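You operate a simulated robot arm through the tools that you are given. There is no shell and no other tool. Be economical: measure what you need, move in short steps, check, and stop when the job is done.

The job below is to be done with a simulated robot arm. You get a single attempt, and the scene is never put back.

## Task
Put one of the pocketed blocks from the shelf under the side table on the dark piece.

The check looks at the end state, three seconds after you hand in, the way a careful person would. Anything else that was tipped, shoved, dropped, spilled or broken makes it a failure.

## Robot
A 6-joint arm with a two-finger parallel gripper on a trunk, on a base that drives. Base frame: it is fixed to the floor where the robot stands at the start and does not move with it; the origin is under the middle of the robot, x ahead of it, y to its left, z up. Readings come in m, rad, newtons and seconds.
Its first joint turns from -2.897 to 2.897 rad. Places, roughly: dark piece [0.25, 1.75, 1]. Payload 4.1 kg.
Tool frame: the origin (TCP) lies between the finger pads and is the grasp point; the fingertips stand 0.023 m ahead of it; z points along the fingers, y is the line along which they close. Largest opening 0.094 m; finger width 0.038, thickness 0.01; the body of the gripper, 0.054 by 0.096 m, starts 0.039 m behind the TCP.
Orientation is that of the tool frame in the base frame, as a unit quaternion [x, y, z, w]. With the fingers straight down and closing along the base's y, the tool's x points along the base's -x, its y along +y and its z along -z.

## Interface
- The arm moves only by the tool send_rows. Its argument "rows" is a list of rows, each a list of 3 entries, a list of its own where there are three numbers: the shift along the base's x, y, z in units of 25 mm (1.0 is 25 mm), then the turn, a rotation vector about the base's x, y, z in units of 5 degrees (1.0 is 5 degrees), then the closure in counts, from 0 (fully open) to 255 (shut). In form: [[[dx, dy, dz], [rx, ry, rz], jaw], ...]. A call has 1 to 10 rows; each row shifts and turns the commanded pose from where the row before left it. A call with a number of a shift or a turn outside -1 to 1 is refused whole. Rows are played at 5 a second. More than 0.05 m and 0.15 rad between two rows, or a gripper value outside its range, and nothing of the call is played. A pose out of reach is approached as far as the arm can. The call stops where the force on the tool passes 40 N (or 10 N more than at its start, if that is more) or the arm is blocked; 0.2 s more then pass. The fingers move at their own pace (about 0.045 m/s each) and stop on an object; they squeeze with about 29 N. The grip force told is the motor's: it shows also when the fingers shut on nothing. Time passes only in rows, and 0.2 s behind the last, so rows that do not move let the fingers close. It gives the time, the measured TCP pose, the force on the tool (base axes), the opening and the grip force at its end, in the units of the frame above (readings bear some noise).
- Cameras (640 x 400 px; columns grow to the right, rows downward): "scene" is now at [0.0113, 0.1567, 1.1885]; the picture's right is [-0.24, -0.97, 0.00], its down [-0.63, 0.15, -0.76] and it looks along [0.74, -0.18, -0.65] (base axes); focal length 255 px, centre (320, 200). "wrist" rides on the gripper at [0.086, 0.016, -0.075] in the tool frame; the picture's right is [-0.18, 0.98, 0.00], its down [-0.58, -0.11, -0.81] and it looks along [-0.79, -0.15, 0.59] (tool axes); focal length 243 px, centre (320, 200).
- get_image(camera): a new picture of that camera. It takes no simulated time.
- lift_body(by): slides the trunk up (or, below 0, down) by that many m; the arm and the scene camera ride with it, the base frame stays. It gives what a move gives, with no picture.
- base_move(legs): drives the robot by 1 to 6 legs, each [ahead, turn to the left] in m and rad, along the robot's own axes; the way and the turn of a leg run together, so that a leg with both is an arc; at most 1.5 m and 3.142 rad a leg. The arm and the cameras ride along, it lands a little off, and it stops where it bumps. It gives what a move gives.
- turn_head(pan, tilt): turns the head with the scene camera to pan (to the left, within 2.705 rad either way) and tilt (down, from -0.506 to 1.204), counted from straight ahead of the robot. It gives what a move gives.
- locate(camera, pixels): for up to 12 pixels [column, row] of the newest picture of that camera ("zoom" is the newest enlarged one), the place [x, y, z] in the base frame of the surface seen there, good to about 0.002 m, but the place of the scene camera against the robot may be out by one fixed shift of up to 0.025 m in any direction. It takes no simulated time.
- close_up(camera, box): a new picture of the part [left, top, right, bottom] of that camera's present view, enlarged. It takes no simulated time.
- sign_off(): hands the job in; it is judged then, once.

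Keep the steps short. Do not move on a guess: measure, check each grasp and each placing, and mend mistakes. In all there are 80 turns and 68 pictures (those below and enlarged ones count). Leave the gripper open and the arm clear of the work at the hand-in unless told otherwise, and finish with a single line.

The tools are called after ">>>" as a command line: name --argument value ..., lists and objects as JSON in quotes. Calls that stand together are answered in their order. send_rows: Moves the arm, as the interface text tells. Its arguments: {"type":"object","properties":{"rows":{"type":"array","items":{"type":"array"}}},"required":["rows"]} The other tools are called the same way: lift_body (by) slides the trunk up or down; base_move (legs) drives the base; turn_head (pan, tilt) turns the head that bears the scene camera; get_image (camera) takes a picture; locate (camera, pixels) gives the place of the surface under pixels of a picture; close_up (camera, box) takes an enlarged picture of a part of a camera's view; sign_off () hands the job in.

At the start:

```text
time_s: 0.0
tool_pos: [0.3995, 0.162, 1.0002]
ee_rot: [0.0, 1.0, 0.0, 0.0]
force: [0.4, -0.3, -0.2]
grip_width: 0.0938
grasp_force: 0.1
trunk travel left (down, up): [-0.15, 0.44]
robot x, y, heading: [0.0015, -0.001, -0.003]
head pan, tilt: [-0.239, 0.702]
```

scene: 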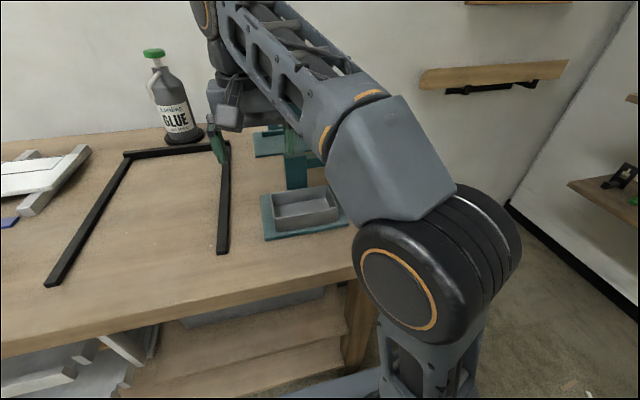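
wrist: 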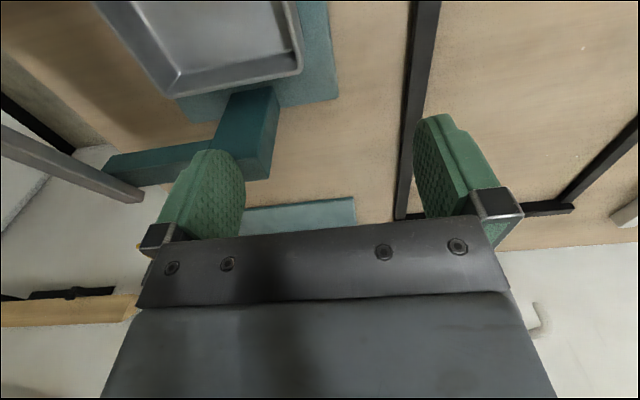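

The picture shows a workbench ahead, but the dark piece is off to the left at about [0.25, 1.75, 1]. I'll turn the head left to look there.

>>> turn_head --pan 1.4 --tilt 0.4

>>> get_image --camera "scene"

```text
time_s: 1.7
tool_pos: [0.3997, 0.1612, 1.0007]
ee_rot: [0.0, 1.0, 0.0, 0.0]
force: [0.2, -0.1, -0.2]
grip_width: 0.0941
grasp_force: 0.0
trunk travel left (down, up): [-0.15, 0.44]
robot x, y, heading: [0.0004, 0.0041, -0.004]
head pan, tilt: [1.4, 0.4]
```

```text
65 pictures are left
```

scene: 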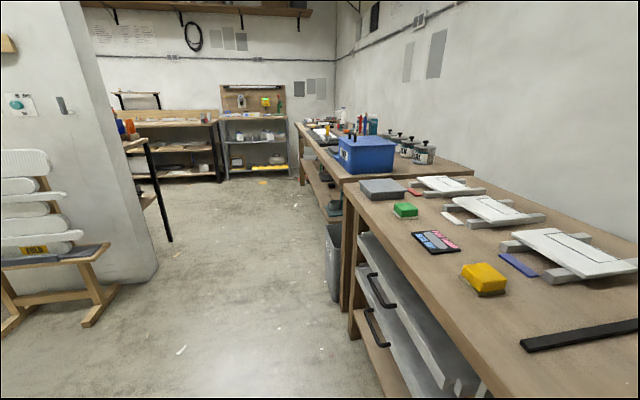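

The view shows the bench on the right and shelves at the back. The stated place projects to about (310,125), so I'll enlarge the area around it and locate some points.

>>> close_up --camera "scene" --box '[280, 80, 480, 205]'

>>> locate --camera "scene" --pixels '[[382, 188], [405, 211], [484, 278], [435, 241], [365, 150], [310, 130], [260, 100], [330, 200], [580, 335], [150, 150], [60, 250], [330, 130]]'

```text
3.20 times, centred on (380, 142) of scene
```

zoom: 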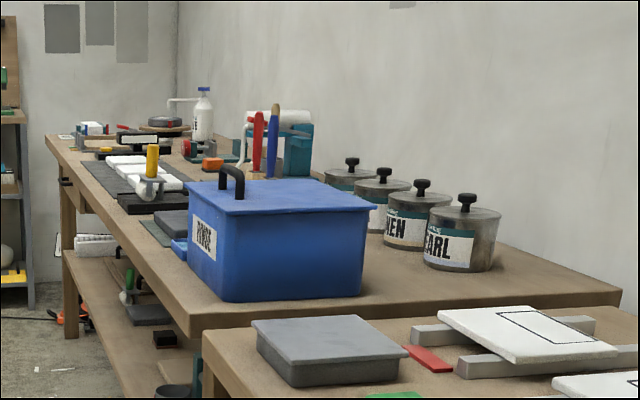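

```text
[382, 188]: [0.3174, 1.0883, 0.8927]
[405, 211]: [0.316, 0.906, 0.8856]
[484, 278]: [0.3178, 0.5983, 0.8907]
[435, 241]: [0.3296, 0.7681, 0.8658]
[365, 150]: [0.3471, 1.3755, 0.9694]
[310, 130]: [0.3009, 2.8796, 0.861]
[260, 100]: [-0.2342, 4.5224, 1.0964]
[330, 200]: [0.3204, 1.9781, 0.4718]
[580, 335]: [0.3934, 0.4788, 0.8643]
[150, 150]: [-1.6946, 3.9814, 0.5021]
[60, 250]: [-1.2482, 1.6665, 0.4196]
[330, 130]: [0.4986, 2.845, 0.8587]
```

The bench tops are at about z=0.86. The far bench carries several dark things and has a shelf below with blocks on it. I'll look around further left and behind for the side table.

>>> turn_head --pan 2.4 --tilt 0.4

>>> get_image --camera "scene"

>>> turn_head --pan -1.4 --tilt 0.4

>>> get_image --camera "scene"

```text
time_s: 3.0
tool_pos: [0.3997, 0.1608, 1.0006]
ee_rot: [0.0, 1.0, 0.001, 0.0]
force: [0.0, 0.8, 0.0]
grip_width: 0.0938
grasp_force: 0.1
trunk travel left (down, up): [-0.15, 0.44]
robot x, y, heading: [-0.0034, 0.0027, 0.002]
head pan, tilt: [2.4, 0.4]
```

```text
63 pictures are left
```

scene: 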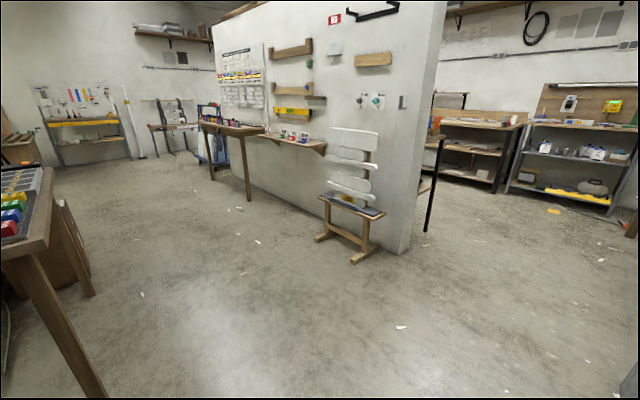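

```text
time_s: 6.1
tool_pos: [0.3996, 0.161, 0.9987]
ee_rot: [0.001, 1.0, 0.0, 0.0]
force: [0.8, 0.3, 0.3]
grip_width: 0.094
grasp_force: 0.0
trunk travel left (down, up): [-0.15, 0.44]
robot x, y, heading: [0.001, 0.0017, -0.001]
head pan, tilt: [-1.4, 0.4]
```

```text
62 pictures are left
```

scene: 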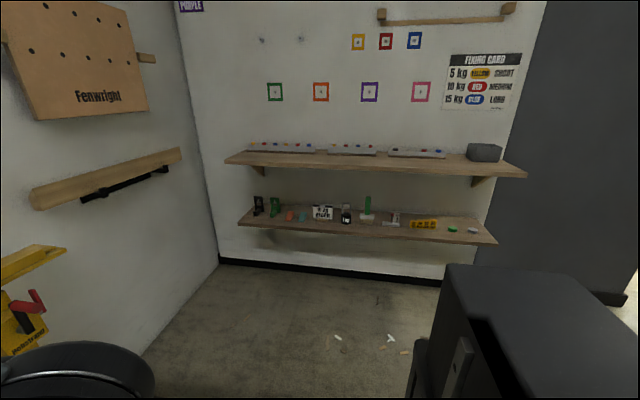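

This wall shelf to the right isn't a table. The far-left bench near y=1.75 is the likely side table. I'll look at it again and measure its edge and the bin before driving.

>>> turn_head --pan 1.5 --tilt 0.6

>>> get_image --camera "scene"

>>> close_up --camera "scene" --box '[280, 40, 440, 140]'

```text
time_s: 8.6
tool_pos: [0.4, 0.1614, 1.0]
ee_rot: [0.0, 1.0, 0.0, 0.001]
force: [-0.1, 0.7, 0.0]
grip_width: 0.0938
grasp_force: 0.0
trunk travel left (down, up): [-0.15, 0.44]
robot x, y, heading: [0.0003, -0.0012, -0.004]
head pan, tilt: [1.499, 0.6]
```

```text
61 pictures are left
```

scene: 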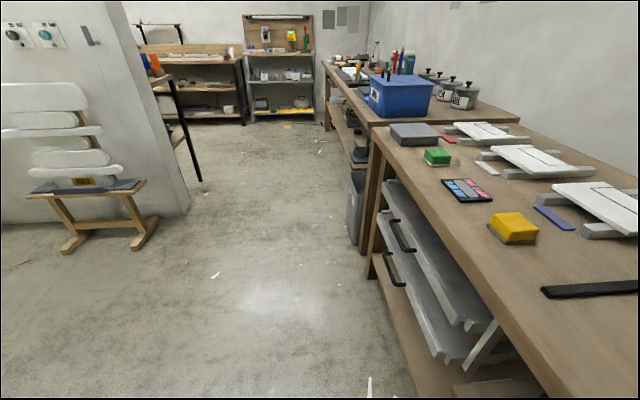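

```text
4.00 times, centred on (360, 90) of scene
```

zoom: 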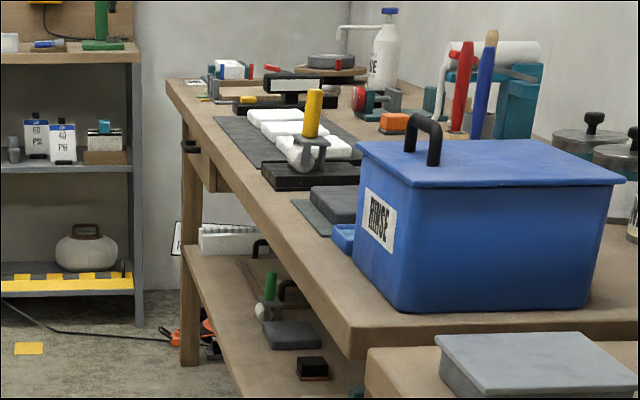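

>>> locate --camera "zoom" --pixels '[[330, 205], [315, 215], [310, 172], [300, 145], [350, 335], [260, 245], [200, 120], [312, 365], [290, 335], [230, 290], [280, 82], [345, 232]]'

>>> locate --camera "scene" --pixels '[[355, 175], [350, 190], [353, 235], [380, 140], [370, 260], [420, 330], [330, 300]]'

```text
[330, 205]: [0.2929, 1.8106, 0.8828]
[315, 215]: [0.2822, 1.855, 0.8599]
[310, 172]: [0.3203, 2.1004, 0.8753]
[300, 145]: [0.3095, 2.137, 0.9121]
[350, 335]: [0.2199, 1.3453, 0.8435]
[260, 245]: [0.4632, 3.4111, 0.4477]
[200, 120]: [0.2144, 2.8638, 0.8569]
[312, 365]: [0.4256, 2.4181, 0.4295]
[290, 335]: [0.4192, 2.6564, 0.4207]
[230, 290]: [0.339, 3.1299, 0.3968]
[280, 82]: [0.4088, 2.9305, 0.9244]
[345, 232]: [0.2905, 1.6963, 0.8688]
```

```text
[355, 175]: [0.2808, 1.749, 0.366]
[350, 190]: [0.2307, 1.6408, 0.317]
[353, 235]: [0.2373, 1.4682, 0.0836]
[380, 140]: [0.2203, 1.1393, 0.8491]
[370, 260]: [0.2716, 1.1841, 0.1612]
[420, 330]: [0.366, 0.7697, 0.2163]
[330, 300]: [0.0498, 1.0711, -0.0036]
```

The dark flat pad sits at about [0.29, 1.81, 0.88] beside the blue box. I need to back away from the bench before turning, so I'll look behind for room.

>>> turn_head --pan 2.7 --tilt 0.8

>>> get_image --camera "scene"

>>> locate --camera "scene" --pixels '[[150, 100], [100, 200], [200, 300], [60, 60], [20, 300], [300, 390], [160, 140], [400, 390]]'

```text
time_s: 10.0
tool_pos: [0.399, 0.1607, 1.0008]
ee_rot: [0.0, 1.0, 0.0, 0.0]
force: [-0.3, 0.3, -0.2]
grip_width: 0.0938
grasp_force: 0.0
trunk travel left (down, up): [-0.15, 0.44]
robot x, y, heading: [0.0006, 0.0045, 0.001]
head pan, tilt: [2.7, 0.799]
```

```text
59 pictures are left
```

scene: 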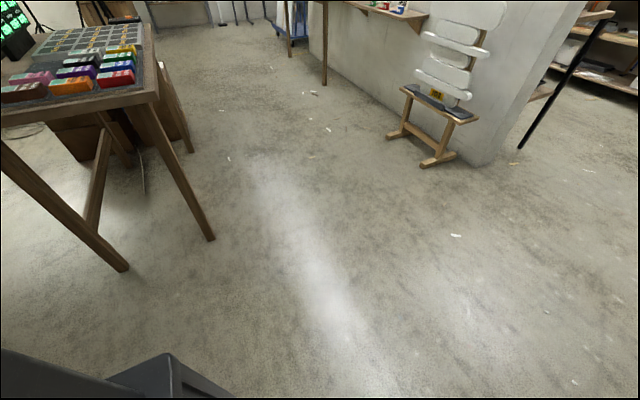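

```text
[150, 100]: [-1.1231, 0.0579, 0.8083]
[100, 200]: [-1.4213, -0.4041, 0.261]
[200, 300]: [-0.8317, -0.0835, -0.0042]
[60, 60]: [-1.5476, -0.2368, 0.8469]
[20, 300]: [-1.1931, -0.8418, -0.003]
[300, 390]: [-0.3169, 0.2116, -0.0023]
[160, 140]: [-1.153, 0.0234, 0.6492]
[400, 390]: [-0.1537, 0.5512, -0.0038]
```

Behind me there is another table at x≈-1.1 and the floor is free to about -0.8. I'll back off 0.35 m and look at the benches and what is under them.

>>> base_move --legs '[[-0.35, 0]]'

>>> turn_head --pan 0.5 --tilt 0.7

>>> get_image --camera "scene"

>>> turn_head --pan 1.1 --tilt 0.5

>>> get_image --camera "scene"

```text
time_s: 12.3
tool_pos: [0.0494, 0.1614, 1.0008]
ee_rot: [0.0, 1.0, 0.0, 0.0]
force: [0.3, 1.0, -0.8]
grip_width: 0.0939
grasp_force: 0.0
trunk travel left (down, up): [-0.15, 0.44]
robot x, y, heading: [-0.3502, 0.0026, -0.0]
head pan, tilt: [2.7, 0.799]
```

```text
time_s: 14.4
tool_pos: [0.0506, 0.1612, 0.9998]
ee_rot: [0.001, 1.0, -0.001, 0.001]
force: [0.4, 0.2, -1.7]
grip_width: 0.0941
grasp_force: 0.1
trunk travel left (down, up): [-0.15, 0.44]
robot x, y, heading: [-0.3482, 0.0022, -0.002]
head pan, tilt: [0.499, 0.7]
```

```text
58 pictures are left
```

scene: 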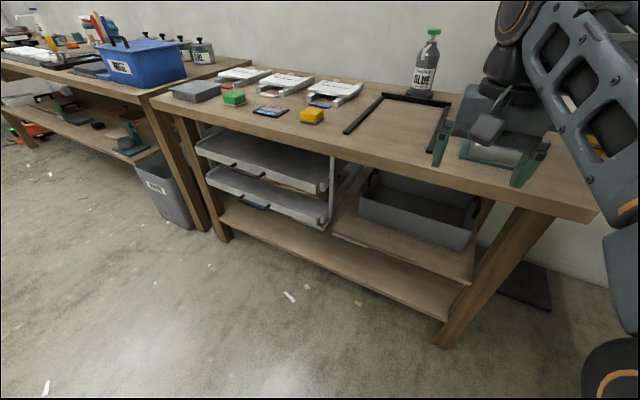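

```text
time_s: 15.4
tool_pos: [0.0504, 0.1597, 1.0004]
ee_rot: [0.001, 1.0, 0.0, 0.0]
force: [1.2, -0.7, 0.3]
grip_width: 0.0941
grasp_force: 0.0
trunk travel left (down, up): [-0.15, 0.44]
robot x, y, heading: [-0.348, 0.0002, 0.002]
head pan, tilt: [1.1, 0.499]
```

```text
57 pictures are left
```

scene: 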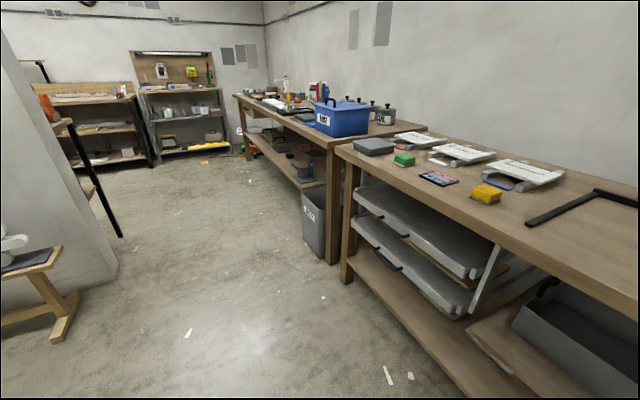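

The far bench (side table) has a shelf with several items near y 1.8–2.6. I'll drive alongside: turn left, go 1.95 m, then turn back to face it.

>>> base_move --legs '[[0, 1.571], [1.0, 0], [0.95, 0], [0, -1.571]]'

>>> turn_head --pan 0.0 --tilt 0.6

>>> get_image --camera "scene"

```text
time_s: 32.7
tool_pos: [0.0555, 2.0942, 1.0002]
ee_rot: [0.001, 1.0, 0.001, 0.0]
force: [0.2, -0.4, -0.3]
grip_width: 0.0939
grasp_force: 0.1
trunk travel left (down, up): [-0.15, 0.44]
robot x, y, heading: [-0.3445, 1.9346, 0.005]
head pan, tilt: [1.1, 0.499]
```

```text
time_s: 34.0
tool_pos: [0.0558, 2.0935, 0.9999]
ee_rot: [0.0, 1.0, 0.0, 0.0]
force: [-0.1, -0.8, 0.8]
grip_width: 0.0941
grasp_force: 0.0
trunk travel left (down, up): [-0.15, 0.44]
robot x, y, heading: [-0.3435, 1.9406, 0.0]
head pan, tilt: [0.0, 0.6]
```

```text
56 pictures are left
```

scene: 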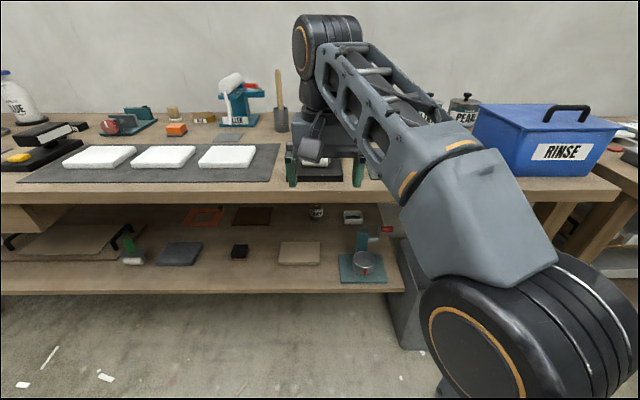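

Now the shelf and tabletop are visible. I'll enlarge the shelf and the tabletop.

>>> close_up --camera "scene" --box '[100, 195, 420, 295]'

>>> close_up --camera "scene" --box '[240, 80, 440, 205]'

```text
2.00 times, centred on (260, 245) of scene
```

zoom: 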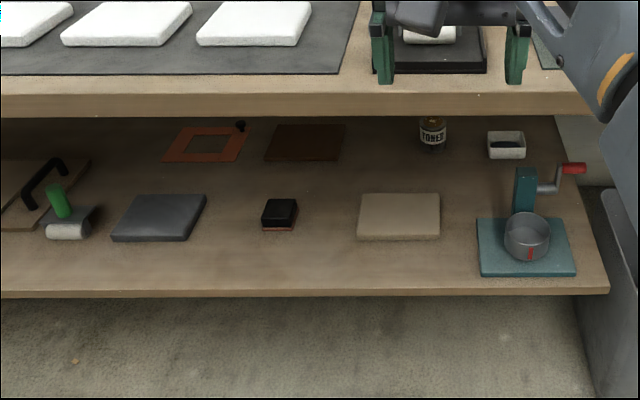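

```text
3.20 times, centred on (340, 142) of scene
```

zoom: 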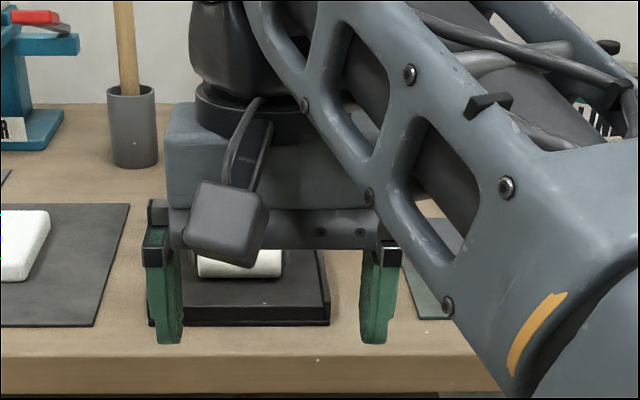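

The shelf here has slabs but I see no clearly pocketed blocks. The work surface is at z≈0.22, so the blocks may be under a different table. I'll look toward the table with coloured blocks behind me, and other directions.

>>> turn_head --pan -2.0 --tilt 0.35

>>> get_image --camera "scene"

>>> turn_head --pan 2.0 --tilt 0.4

>>> get_image --camera "scene"

```text
time_s: 35.9
tool_pos: [0.0555, 2.095, 0.9993]
ee_rot: [0.0, 1.0, -0.001, 0.001]
force: [0.1, -0.1, 0.1]
grip_width: 0.0939
grasp_force: 0.1
trunk travel left (down, up): [-0.15, 0.44]
robot x, y, heading: [-0.3476, 1.9355, 0.0]
head pan, tilt: [-2.0, 0.351]
```

```text
53 pictures are left
```

scene: 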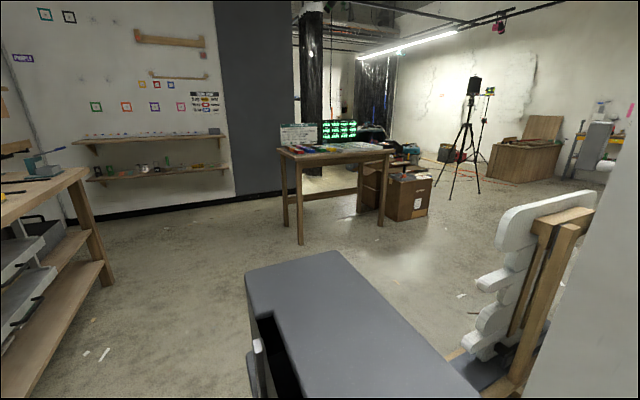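

```text
time_s: 39.2
tool_pos: [0.0552, 2.0952, 0.9996]
ee_rot: [0.0, 1.0, 0.0, 0.001]
force: [-0.8, -0.2, 0.8]
grip_width: 0.0942
grasp_force: 0.1
trunk travel left (down, up): [-0.15, 0.44]
robot x, y, heading: [-0.3424, 1.9391, -0.005]
head pan, tilt: [2.0, 0.4]
```

```text
52 pictures are left
```

scene: 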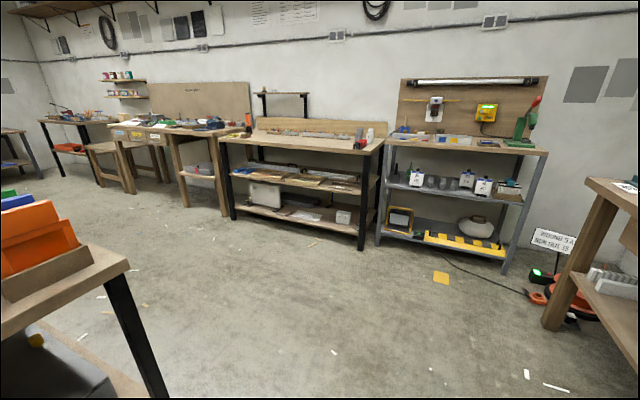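

There are several tables. One with orange bins is close at left. I'll turn to it and also enlarge the tables at the back wall.

>>> close_up --camera "scene" --box '[200, 60, 560, 285]'

>>> turn_head --pan 2.7 --tilt 0.6

>>> get_image --camera "scene"

>>> locate --camera "scene" --pixels '[[300, 200], [320, 200], [250, 300], [200, 250], [400, 300], [320, 100]]'

```text
1.78 times, centred on (380, 172) of scene
```

zoom: 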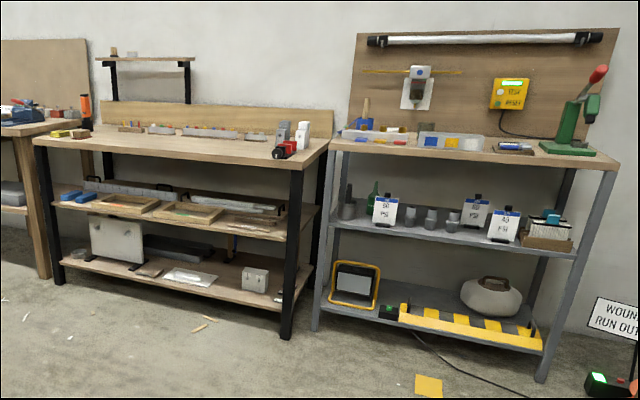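

```text
time_s: 40.3
tool_pos: [0.0555, 2.0941, 0.9986]
ee_rot: [0.001, 1.0, 0.0, 0.0]
force: [0.1, 0.9, 0.8]
grip_width: 0.0938
grasp_force: 0.0
trunk travel left (down, up): [-0.15, 0.44]
robot x, y, heading: [-0.3464, 1.9339, -0.006]
head pan, tilt: [2.7, 0.6]
```

```text
50 pictures are left
```

scene: 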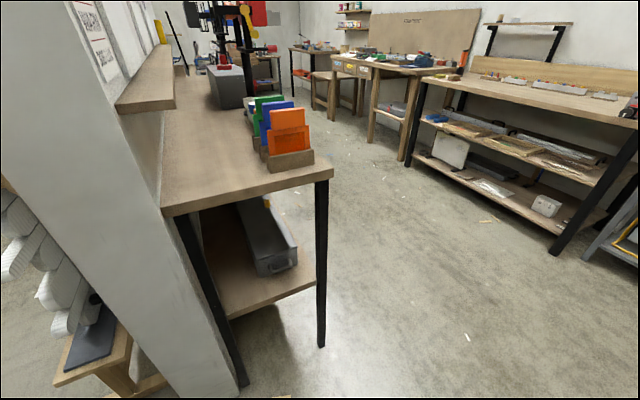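

```text
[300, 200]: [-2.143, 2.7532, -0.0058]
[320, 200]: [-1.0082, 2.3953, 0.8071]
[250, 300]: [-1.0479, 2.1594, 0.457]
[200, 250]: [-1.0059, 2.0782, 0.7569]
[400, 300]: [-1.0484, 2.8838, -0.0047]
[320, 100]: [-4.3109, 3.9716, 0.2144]
```

A white block with holes appears on the low shelf at (545,205). I'll enlarge it and locate it.

>>> close_up --camera "scene" --box '[400, 90, 640, 240]'

>>> locate --camera "scene" --pixels '[[545, 203], [520, 210], [490, 185], [450, 150], [495, 125]]'

>>> turn_head --pan 0.7 --tilt 0.5

>>> get_image --camera "scene"

```text
2.67 times, centred on (520, 165) of scene
```

zoom: 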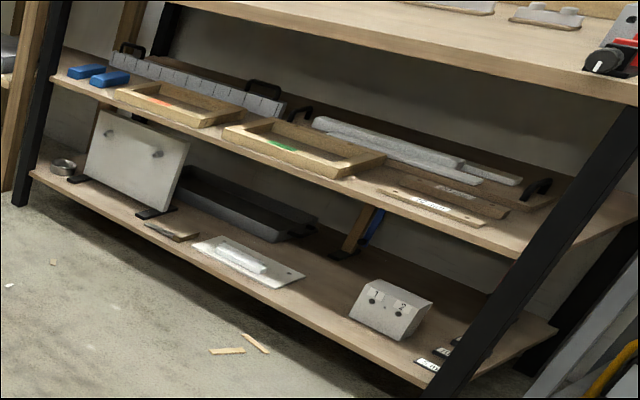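

```text
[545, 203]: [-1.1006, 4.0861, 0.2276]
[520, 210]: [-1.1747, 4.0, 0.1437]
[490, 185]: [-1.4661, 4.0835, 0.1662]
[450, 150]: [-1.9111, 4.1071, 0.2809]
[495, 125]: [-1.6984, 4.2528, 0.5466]
```

```text
time_s: 42.2
tool_pos: [0.0562, 2.0949, 0.9988]
ee_rot: [0.001, 1.0, 0.0, 0.0]
force: [0.5, 0.4, 0.1]
grip_width: 0.094
grasp_force: 0.1
trunk travel left (down, up): [-0.15, 0.44]
robot x, y, heading: [-0.3424, 1.9372, -0.001]
head pan, tilt: [0.7, 0.499]
```

```text
48 pictures are left
```

scene: 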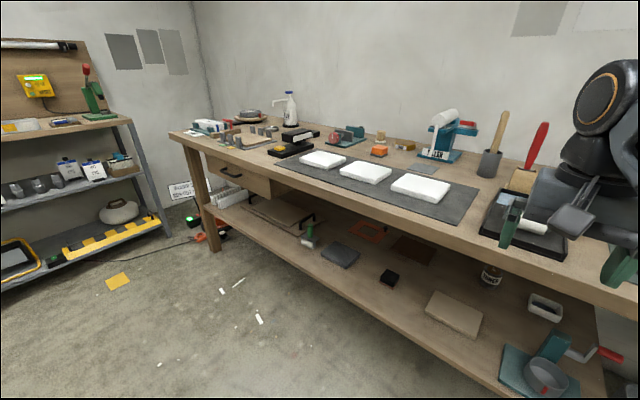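

The shelf's left end holds more items. I'll enlarge the shelf and then the far-left tables.

>>> close_up --camera "scene" --box '[160, 90, 400, 240]'

>>> turn_head --pan 2.4 --tilt 0.3

>>> close_up --camera "scene" --box '[160, 70, 400, 220]'

>>> turn_head --pan -1.9 --tilt 0.3

>>> close_up --camera "scene" --box '[240, 100, 480, 250]'

```text
2.67 times, centred on (280, 165) of scene
```

zoom: 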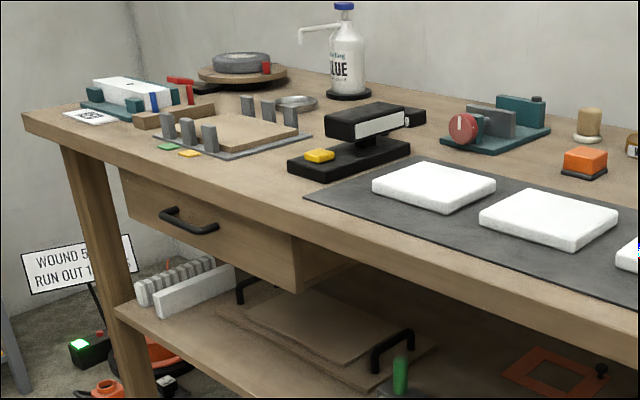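

```text
time_s: 43.9
tool_pos: [0.0558, 2.0946, 1.0004]
ee_rot: [0.001, 1.0, 0.0, 0.001]
force: [-0.4, 0.4, -0.5]
grip_width: 0.0939
grasp_force: 0.1
trunk travel left (down, up): [-0.15, 0.44]
robot x, y, heading: [-0.346, 1.9372, -0.003]
head pan, tilt: [2.4, 0.3]
```

```text
2.67 times, centred on (280, 145) of scene
```

zoom: 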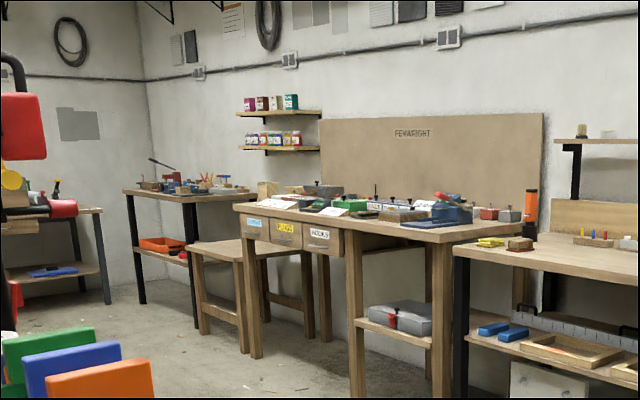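

```text
time_s: 47.4
tool_pos: [0.0548, 2.094, 1.0004]
ee_rot: [0.001, 1.0, -0.001, 0.0]
force: [-0.2, 0.2, -0.4]
grip_width: 0.0938
grasp_force: 0.1
trunk travel left (down, up): [-0.15, 0.44]
robot x, y, heading: [-0.3416, 1.9361, 0.001]
head pan, tilt: [-1.901, 0.3]
```

```text
2.67 times, centred on (360, 175) of scene
```

zoom: 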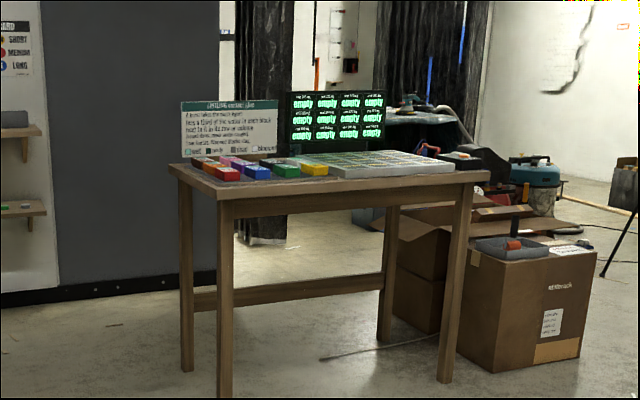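

No shelf under that table. Now I'll look at the first bench's low shelf (z≈0.22) from here with the trunk lowered.

>>> lift_body --by -0.14

>>> turn_head --pan -1.1 --tilt 0.5

>>> get_image --camera "scene"

```text
time_s: 49.1
tool_pos: [0.0542, 2.095, 0.8594]
ee_rot: [0.001, 1.0, 0.0, 0.0]
force: [0.0, -0.3, 0.4]
grip_width: 0.0939
grasp_force: 0.1
trunk travel left (down, up): [-0.01, 0.58]
robot x, y, heading: [-0.3446, 1.938, 0.002]
head pan, tilt: [-1.901, 0.3]
```

```text
time_s: 50.2
tool_pos: [0.0544, 2.0948, 0.8587]
ee_rot: [0.0, 1.0, 0.001, 0.0]
force: [1.2, -0.4, -0.4]
grip_width: 0.0937
grasp_force: 0.0
trunk travel left (down, up): [-0.01, 0.58]
robot x, y, heading: [-0.3442, 1.9368, -0.001]
head pan, tilt: [-1.1, 0.499]
```

```text
44 pictures are left
```

scene: 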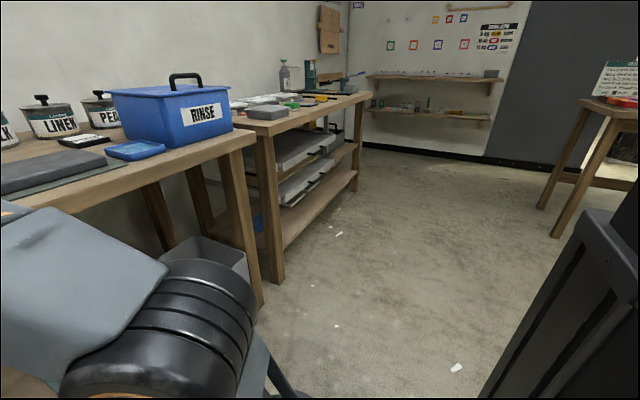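

The dark flat slab on the green mat is visible at (40,175). The first bench's shelf looks empty at the front. I'll drive up to y≈2.9 and look along the rest of the room.

>>> base_move --legs '[[0, 1.571], [0.95, 0]]'

>>> turn_head --pan 1.45 --tilt 0.3

>>> get_image --camera "scene"

>>> turn_head --pan 0.0 --tilt 0.4

>>> get_image --camera "scene"

```text
time_s: 58.9
tool_pos: [-0.4968, 3.2733, 0.8601]
ee_rot: [-0.706, 0.708, -0.001, 0.0]
force: [-0.2, 0.3, 0.2]
grip_width: 0.0942
grasp_force: 0.0
trunk travel left (down, up): [-0.01, 0.58]
robot x, y, heading: [-0.3361, 2.8755, 1.565]
head pan, tilt: [-1.1, 0.499]
```

```text
time_s: 61.2
tool_pos: [-0.4968, 3.2731, 0.8602]
ee_rot: [-0.705, 0.709, 0.0, 0.0]
force: [0.5, -0.8, -0.3]
grip_width: 0.0941
grasp_force: 0.1
trunk travel left (down, up): [-0.01, 0.58]
robot x, y, heading: [-0.3433, 2.87, 1.561]
head pan, tilt: [1.45, 0.3]
```

```text
43 pictures are left
```

scene: 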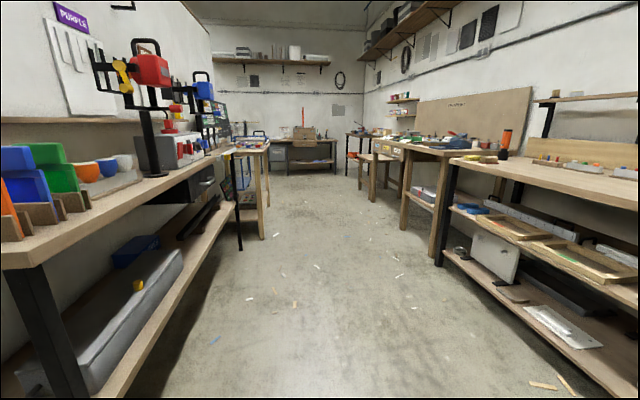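

```text
time_s: 62.8
tool_pos: [-0.4956, 3.2726, 0.859]
ee_rot: [-0.706, 0.709, 0.0, 0.0]
force: [-0.7, 0.2, 0.1]
grip_width: 0.0941
grasp_force: 0.0
trunk travel left (down, up): [-0.01, 0.58]
robot x, y, heading: [-0.3406, 2.8715, 1.565]
head pan, tilt: [0.0, 0.4]
```

```text
42 pictures are left
```

scene: 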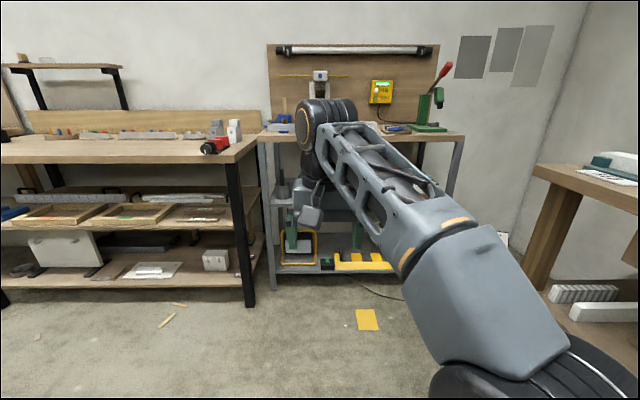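

There's a smaller table past the partition table at about (250,170). I'll swing back and enlarge that and the far end.

>>> turn_head --pan 1.45 --tilt 0.3

>>> close_up --camera "scene" --box '[180, 110, 340, 210]'

>>> close_up --camera "scene" --box '[330, 110, 490, 210]'

>>> close_up --camera "scene" --box '[0, 170, 240, 320]'

```text
time_s: 64.4
tool_pos: [-0.4964, 3.273, 0.859]
ee_rot: [-0.706, 0.708, -0.001, 0.0]
force: [0.3, 0.9, 0.4]
grip_width: 0.0943
grasp_force: 0.0
trunk travel left (down, up): [-0.01, 0.58]
robot x, y, heading: [-0.337, 2.8761, 1.569]
head pan, tilt: [1.45, 0.3]
```

```text
4.00 times, centred on (260, 160) of scene
```

zoom: 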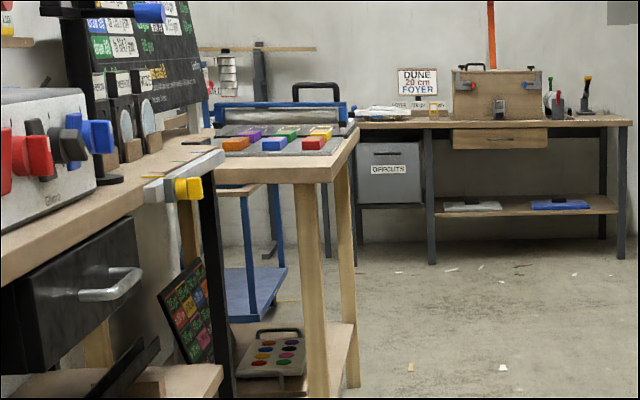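

```text
4.00 times, centred on (410, 160) of scene
```

zoom: 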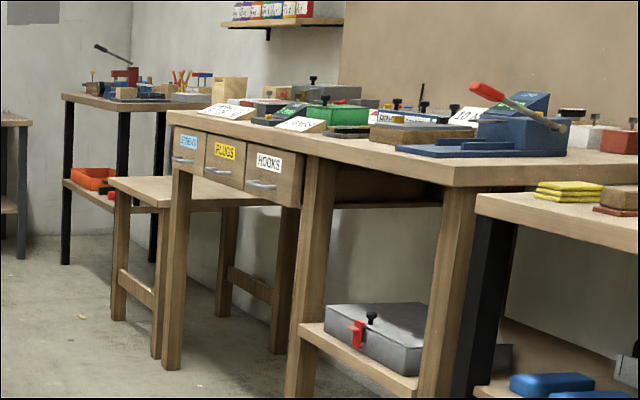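

```text
2.67 times, centred on (120, 245) of scene
```

zoom: 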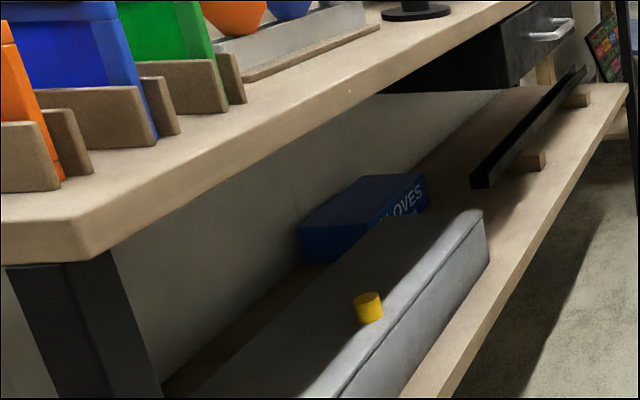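

A small table past the partition table has coloured blocks on top and a shelf underneath with a grey tray. I'll locate these, and enlarge more.

>>> close_up --camera "scene" --box '[220, 130, 284, 210]'

>>> locate --camera "scene" --pixels '[[247, 200], [248, 195], [250, 147], [255, 151], [264, 190], [250, 210], [270, 145]]'

```text
5.00 times, centred on (252, 170) of scene
```

zoom: 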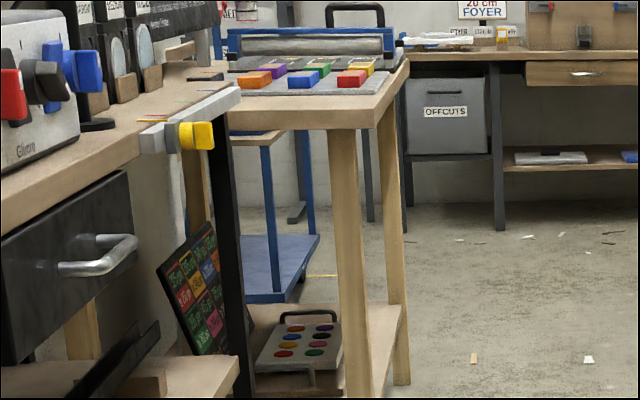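

```text
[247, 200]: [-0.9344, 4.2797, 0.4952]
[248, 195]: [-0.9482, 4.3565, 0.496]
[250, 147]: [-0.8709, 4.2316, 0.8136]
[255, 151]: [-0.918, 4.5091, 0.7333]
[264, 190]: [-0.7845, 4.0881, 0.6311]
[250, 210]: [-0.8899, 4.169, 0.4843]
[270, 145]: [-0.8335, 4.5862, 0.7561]
```

Those locations belonged to the earlier picture, so I'll measure again through the enlarged one.

>>> locate --camera "zoom" --pixels '[[300, 345], [380, 330], [265, 310], [350, 80], [255, 80], [340, 110], [350, 385], [270, 270], [390, 370]]'

```text
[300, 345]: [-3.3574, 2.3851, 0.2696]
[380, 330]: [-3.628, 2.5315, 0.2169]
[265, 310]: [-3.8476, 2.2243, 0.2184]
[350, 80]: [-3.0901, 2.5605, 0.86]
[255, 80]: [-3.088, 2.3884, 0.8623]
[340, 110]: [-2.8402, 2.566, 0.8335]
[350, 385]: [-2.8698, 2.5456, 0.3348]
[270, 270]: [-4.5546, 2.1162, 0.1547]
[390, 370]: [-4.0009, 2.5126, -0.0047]
```

The shelf of this small table is at z≈0.217, which matches the stated work surface. I'll drive down the aisle at y≈3.2 toward x≈-2.8 for a closer look.

>>> base_move --legs '[[0.35, 0], [0, 1.571], [1.2, 0], [1.1, 0]]'

>>> turn_head --pan 0.75 --tilt 0.7

>>> get_image --camera "scene"

```text
time_s: 81.3
tool_pos: [-3.0106, 3.0295, 0.8597]
ee_rot: [1.0, 0.012, 0.0, 0.0]
force: [0.2, 0.2, 0.9]
grip_width: 0.0939
grasp_force: 0.0
trunk travel left (down, up): [-0.01, 0.58]
robot x, y, heading: [-2.6129, 3.1947, -3.127]
head pan, tilt: [1.45, 0.3]
```

```text
time_s: 82.4
tool_pos: [-3.0101, 3.0292, 0.8596]
ee_rot: [1.0, 0.012, 0.0, 0.0]
force: [-0.3, -0.5, 1.4]
grip_width: 0.0938
grasp_force: 0.0
trunk travel left (down, up): [-0.01, 0.58]
robot x, y, heading: [-2.6135, 3.1969, -3.114]
head pan, tilt: [0.75, 0.7]
```

```text
37 pictures are left
```

scene: 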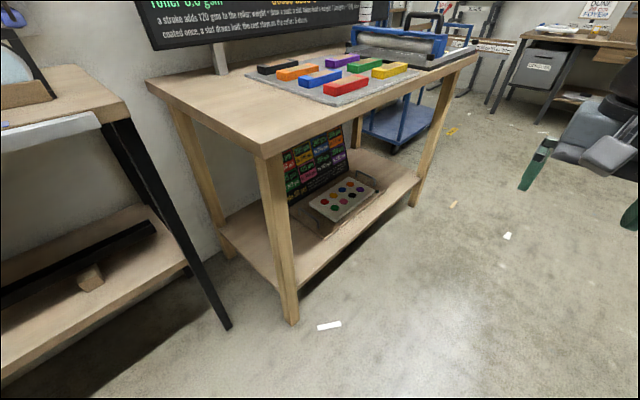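

>>> close_up --camera "scene" --box '[230, 120, 430, 245]'

>>> close_up --camera "scene" --box '[130, 0, 450, 125]'

```text
3.20 times, centred on (330, 182) of scene
```

zoom: 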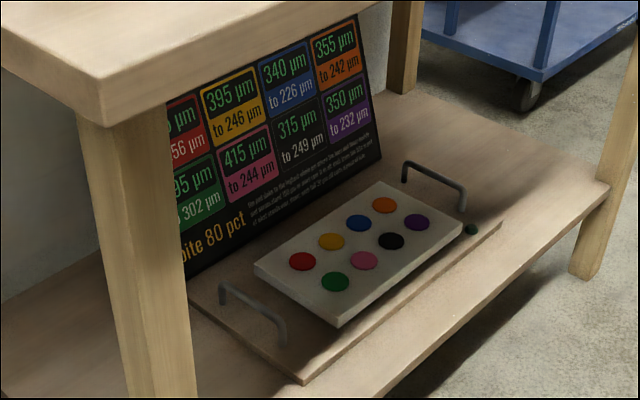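

```text
2.00 times, centred on (290, 62) of scene
```

zoom: 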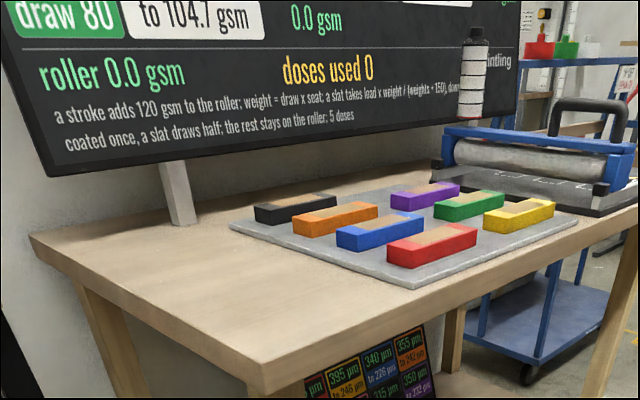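

This shelf holds only a paint-dot tray and a board, so no pocketed blocks here. I'll look ahead and to the right from here.

>>> turn_head --pan -0.5 --tilt 0.35

>>> get_image --camera "scene"

>>> turn_head --pan 0.35 --tilt 0.25

>>> get_image --camera "scene"

```text
time_s: 83.8
tool_pos: [-3.0115, 3.0292, 0.86]
ee_rot: [1.0, 0.011, 0.0, 0.0]
force: [0.6, 0.2, 0.0]
grip_width: 0.0942
grasp_force: 0.0
trunk travel left (down, up): [-0.01, 0.58]
robot x, y, heading: [-2.6159, 3.1935, -3.122]
head pan, tilt: [-0.499, 0.351]
```

```text
34 pictures are left
```

scene: 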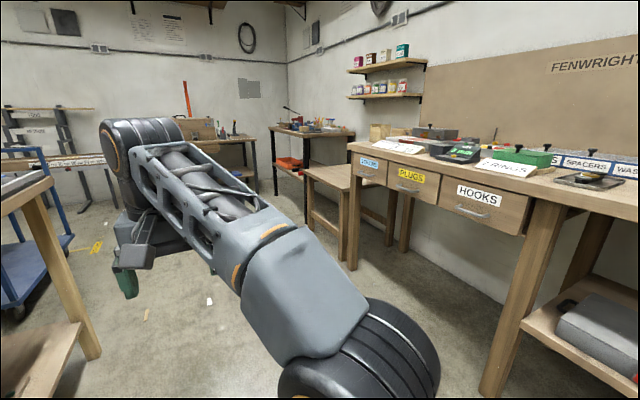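

```text
time_s: 85.0
tool_pos: [-3.0116, 3.0293, 0.8597]
ee_rot: [1.0, 0.012, 0.0, 0.0]
force: [0.2, 0.1, 0.2]
grip_width: 0.0938
grasp_force: 0.1
trunk travel left (down, up): [-0.01, 0.58]
robot x, y, heading: [-2.6174, 3.2039, -3.121]
head pan, tilt: [0.351, 0.25]
```

```text
33 pictures are left
```

scene: 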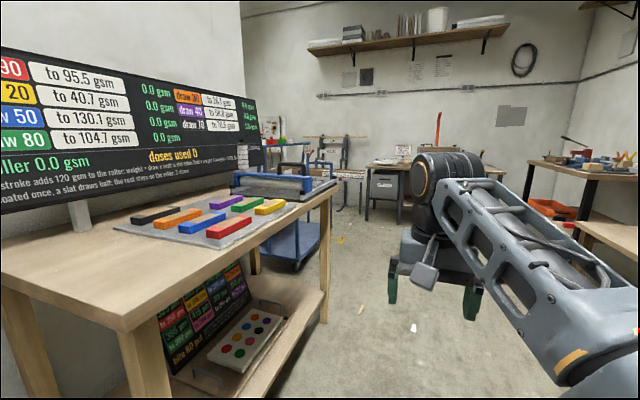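

Still none. I'll drive 1.3 m further down the aisle, which looks clear, to see past the partition's end.

>>> base_move --legs '[[1.3, 0]]'

>>> turn_head --pan 1.3 --tilt 0.3

>>> get_image --camera "scene"

>>> turn_head --pan 0.45 --tilt 0.4

>>> get_image --camera "scene"

```text
time_s: 91.6
tool_pos: [-4.3268, 3.0291, 0.8607]
ee_rot: [1.0, -0.001, -0.001, 0.0]
force: [-0.4, 0.4, 0.2]
grip_width: 0.0942
grasp_force: 0.2
trunk travel left (down, up): [-0.01, 0.58]
robot x, y, heading: [-3.9276, 3.1842, 3.139]
head pan, tilt: [0.351, 0.25]
```

```text
time_s: 92.8
tool_pos: [-4.3266, 3.0273, 0.8602]
ee_rot: [1.0, -0.002, 0.0, 0.0]
force: [-1.0, 0.2, -1.3]
grip_width: 0.0941
grasp_force: 0.0
trunk travel left (down, up): [-0.01, 0.58]
robot x, y, heading: [-3.926, 3.1879, 3.137]
head pan, tilt: [1.3, 0.3]
```

```text
32 pictures are left
```

scene: 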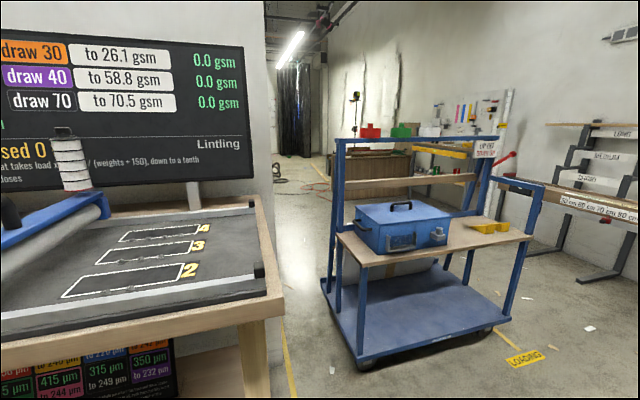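

```text
time_s: 94.0
tool_pos: [-4.3266, 3.028, 0.8585]
ee_rot: [1.0, -0.002, -0.001, 0.001]
force: [-0.2, 0.0, 0.6]
grip_width: 0.0939
grasp_force: 0.2
trunk travel left (down, up): [-0.01, 0.58]
robot x, y, heading: [-3.928, 3.1842, 3.138]
head pan, tilt: [0.45, 0.4]
```

```text
31 pictures are left
```

scene: 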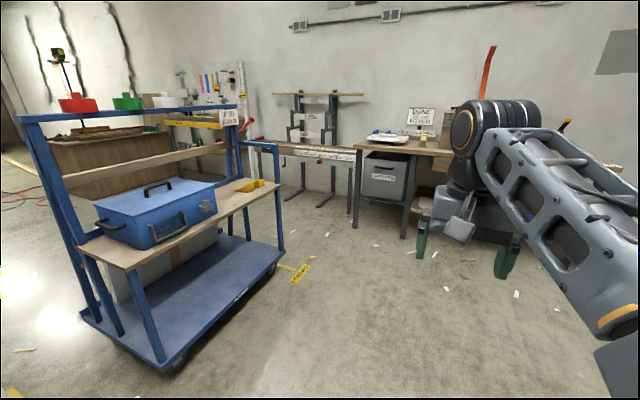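

The far bench has flat items on its shelf, hidden by my arm. I'll turn the body left to clear the view of the far bench and corner table.

>>> base_move --legs '[[0, 1.2]]'

>>> turn_head --pan -1.3 --tilt 0.35

>>> get_image --camera "scene"

>>> turn_head --pan -2.5 --tilt 0.5

>>> get_image --camera "scene"

```text
time_s: 97.3
tool_pos: [-3.9306, 2.7547, 0.86]
ee_rot: [0.83, 0.558, 0.0, 0.0]
force: [0.4, 0.6, 0.3]
grip_width: 0.0942
grasp_force: 0.0
trunk travel left (down, up): [-0.01, 0.58]
robot x, y, heading: [-3.9259, 3.1843, -1.956]
head pan, tilt: [0.45, 0.4]
```

```text
time_s: 99.1
tool_pos: [-3.9299, 2.7545, 0.8589]
ee_rot: [0.829, 0.559, 0.0, 0.0]
force: [0.0, 0.0, 0.6]
grip_width: 0.0941
grasp_force: 0.0
trunk travel left (down, up): [-0.01, 0.58]
robot x, y, heading: [-3.9294, 3.1842, -1.958]
head pan, tilt: [-1.3, 0.351]
```

```text
30 pictures are left
```

scene: 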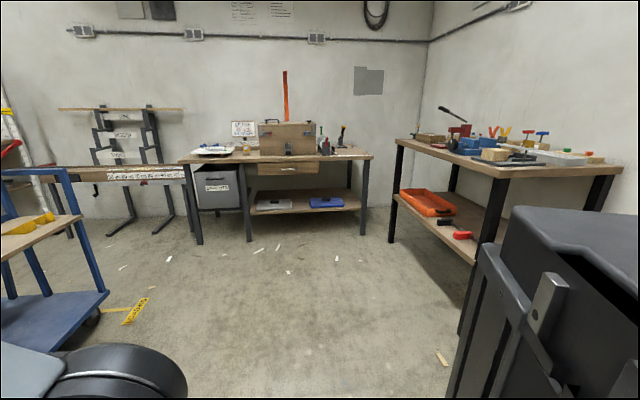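

```text
time_s: 100.5
tool_pos: [-3.9305, 2.7553, 0.86]
ee_rot: [0.829, 0.559, 0.0, 0.0]
force: [-0.6, -0.1, -0.5]
grip_width: 0.094
grasp_force: 0.1
trunk travel left (down, up): [-0.01, 0.58]
robot x, y, heading: [-3.9265, 3.1825, -1.959]
head pan, tilt: [-2.499, 0.499]
```

```text
29 pictures are left
```

scene: 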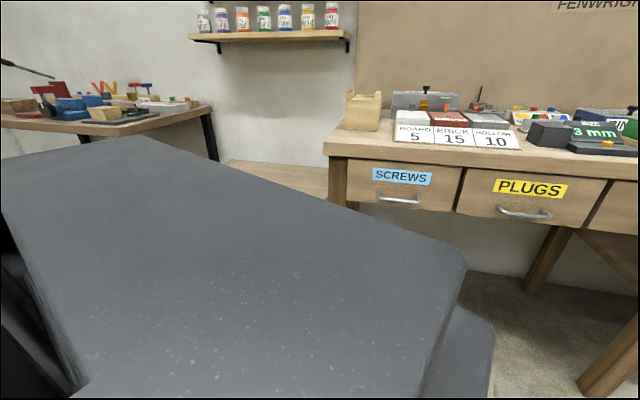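

The corner and far benches have no pocketed blocks either. I'll head back along the aisle, looking at the Fenwright table's shelf and the back-wall table from close.

>>> base_move --legs '[[0, 1.957], [1.4, 0], [0.7, 0]]'

>>> turn_head --pan 1.7 --tilt 0.7

>>> get_image --camera "scene"

```text
time_s: 115.4
tool_pos: [-1.4498, 3.2759, 0.8594]
ee_rot: [0.012, 1.0, 0.0, 0.0]
force: [0.2, -0.5, 0.0]
grip_width: 0.0939
grasp_force: 0.0
trunk travel left (down, up): [-0.01, 0.58]
robot x, y, heading: [-1.8496, 3.1247, -0.028]
head pan, tilt: [-2.499, 0.499]
```

```text
time_s: 118.8
tool_pos: [-1.4493, 3.2743, 0.86]
ee_rot: [0.011, 1.0, 0.0, 0.0]
force: [-0.5, -0.8, -0.3]
grip_width: 0.0939
grasp_force: 0.0
trunk travel left (down, up): [-0.01, 0.58]
robot x, y, heading: [-1.8484, 3.1273, -0.027]
head pan, tilt: [1.7, 0.7]
```

```text
28 pictures are left
```

scene: 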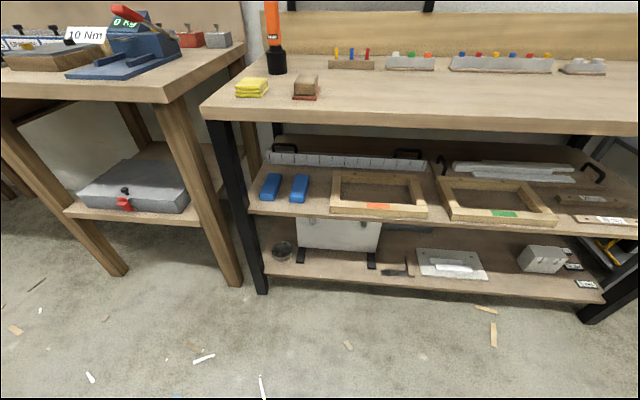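

Nothing pocketed here: slabs, frames and one hollow white block. I'll drive back round to the near side of the partition and look west.

>>> base_move --legs '[[1.45, 0], [0, -1.545], [1.4, 0], [1.0, 0]]'

>>> turn_head --pan -1.5 --tilt 0.2

>>> get_image --camera "scene"

>>> close_up --camera "scene" --box '[240, 140, 400, 240]'

```text
time_s: 141.2
tool_pos: [-0.1348, 0.2995, 0.8608]
ee_rot: [0.696, 0.718, 0.0, 0.0]
force: [-0.6, 0.1, -0.4]
grip_width: 0.0938
grasp_force: 0.0
trunk travel left (down, up): [-0.01, 0.58]
robot x, y, heading: [-0.3093, 0.6933, -1.537]
head pan, tilt: [1.7, 0.7]
```

```text
time_s: 144.0
tool_pos: [-0.1341, 0.298, 0.8606]
ee_rot: [0.696, 0.718, 0.0, 0.0]
force: [0.2, -0.9, 0.3]
grip_width: 0.0941
grasp_force: 0.1
trunk travel left (down, up): [-0.01, 0.58]
robot x, y, heading: [-0.3055, 0.6931, -1.534]
head pan, tilt: [-1.499, 0.201]
```

```text
27 pictures are left
```

scene: 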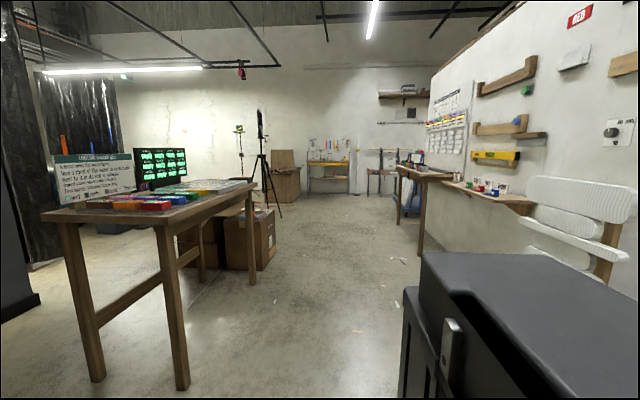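

```text
4.00 times, centred on (320, 190) of scene
```

zoom: 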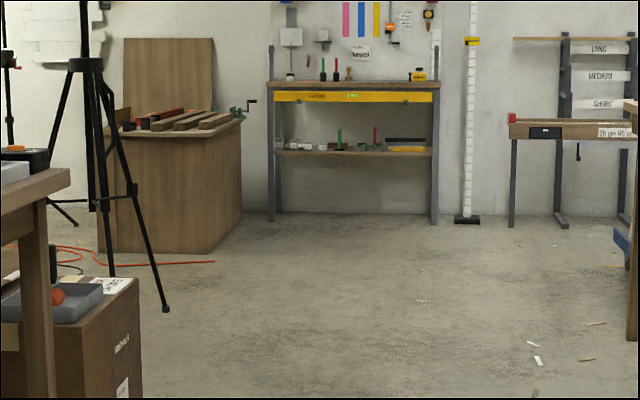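

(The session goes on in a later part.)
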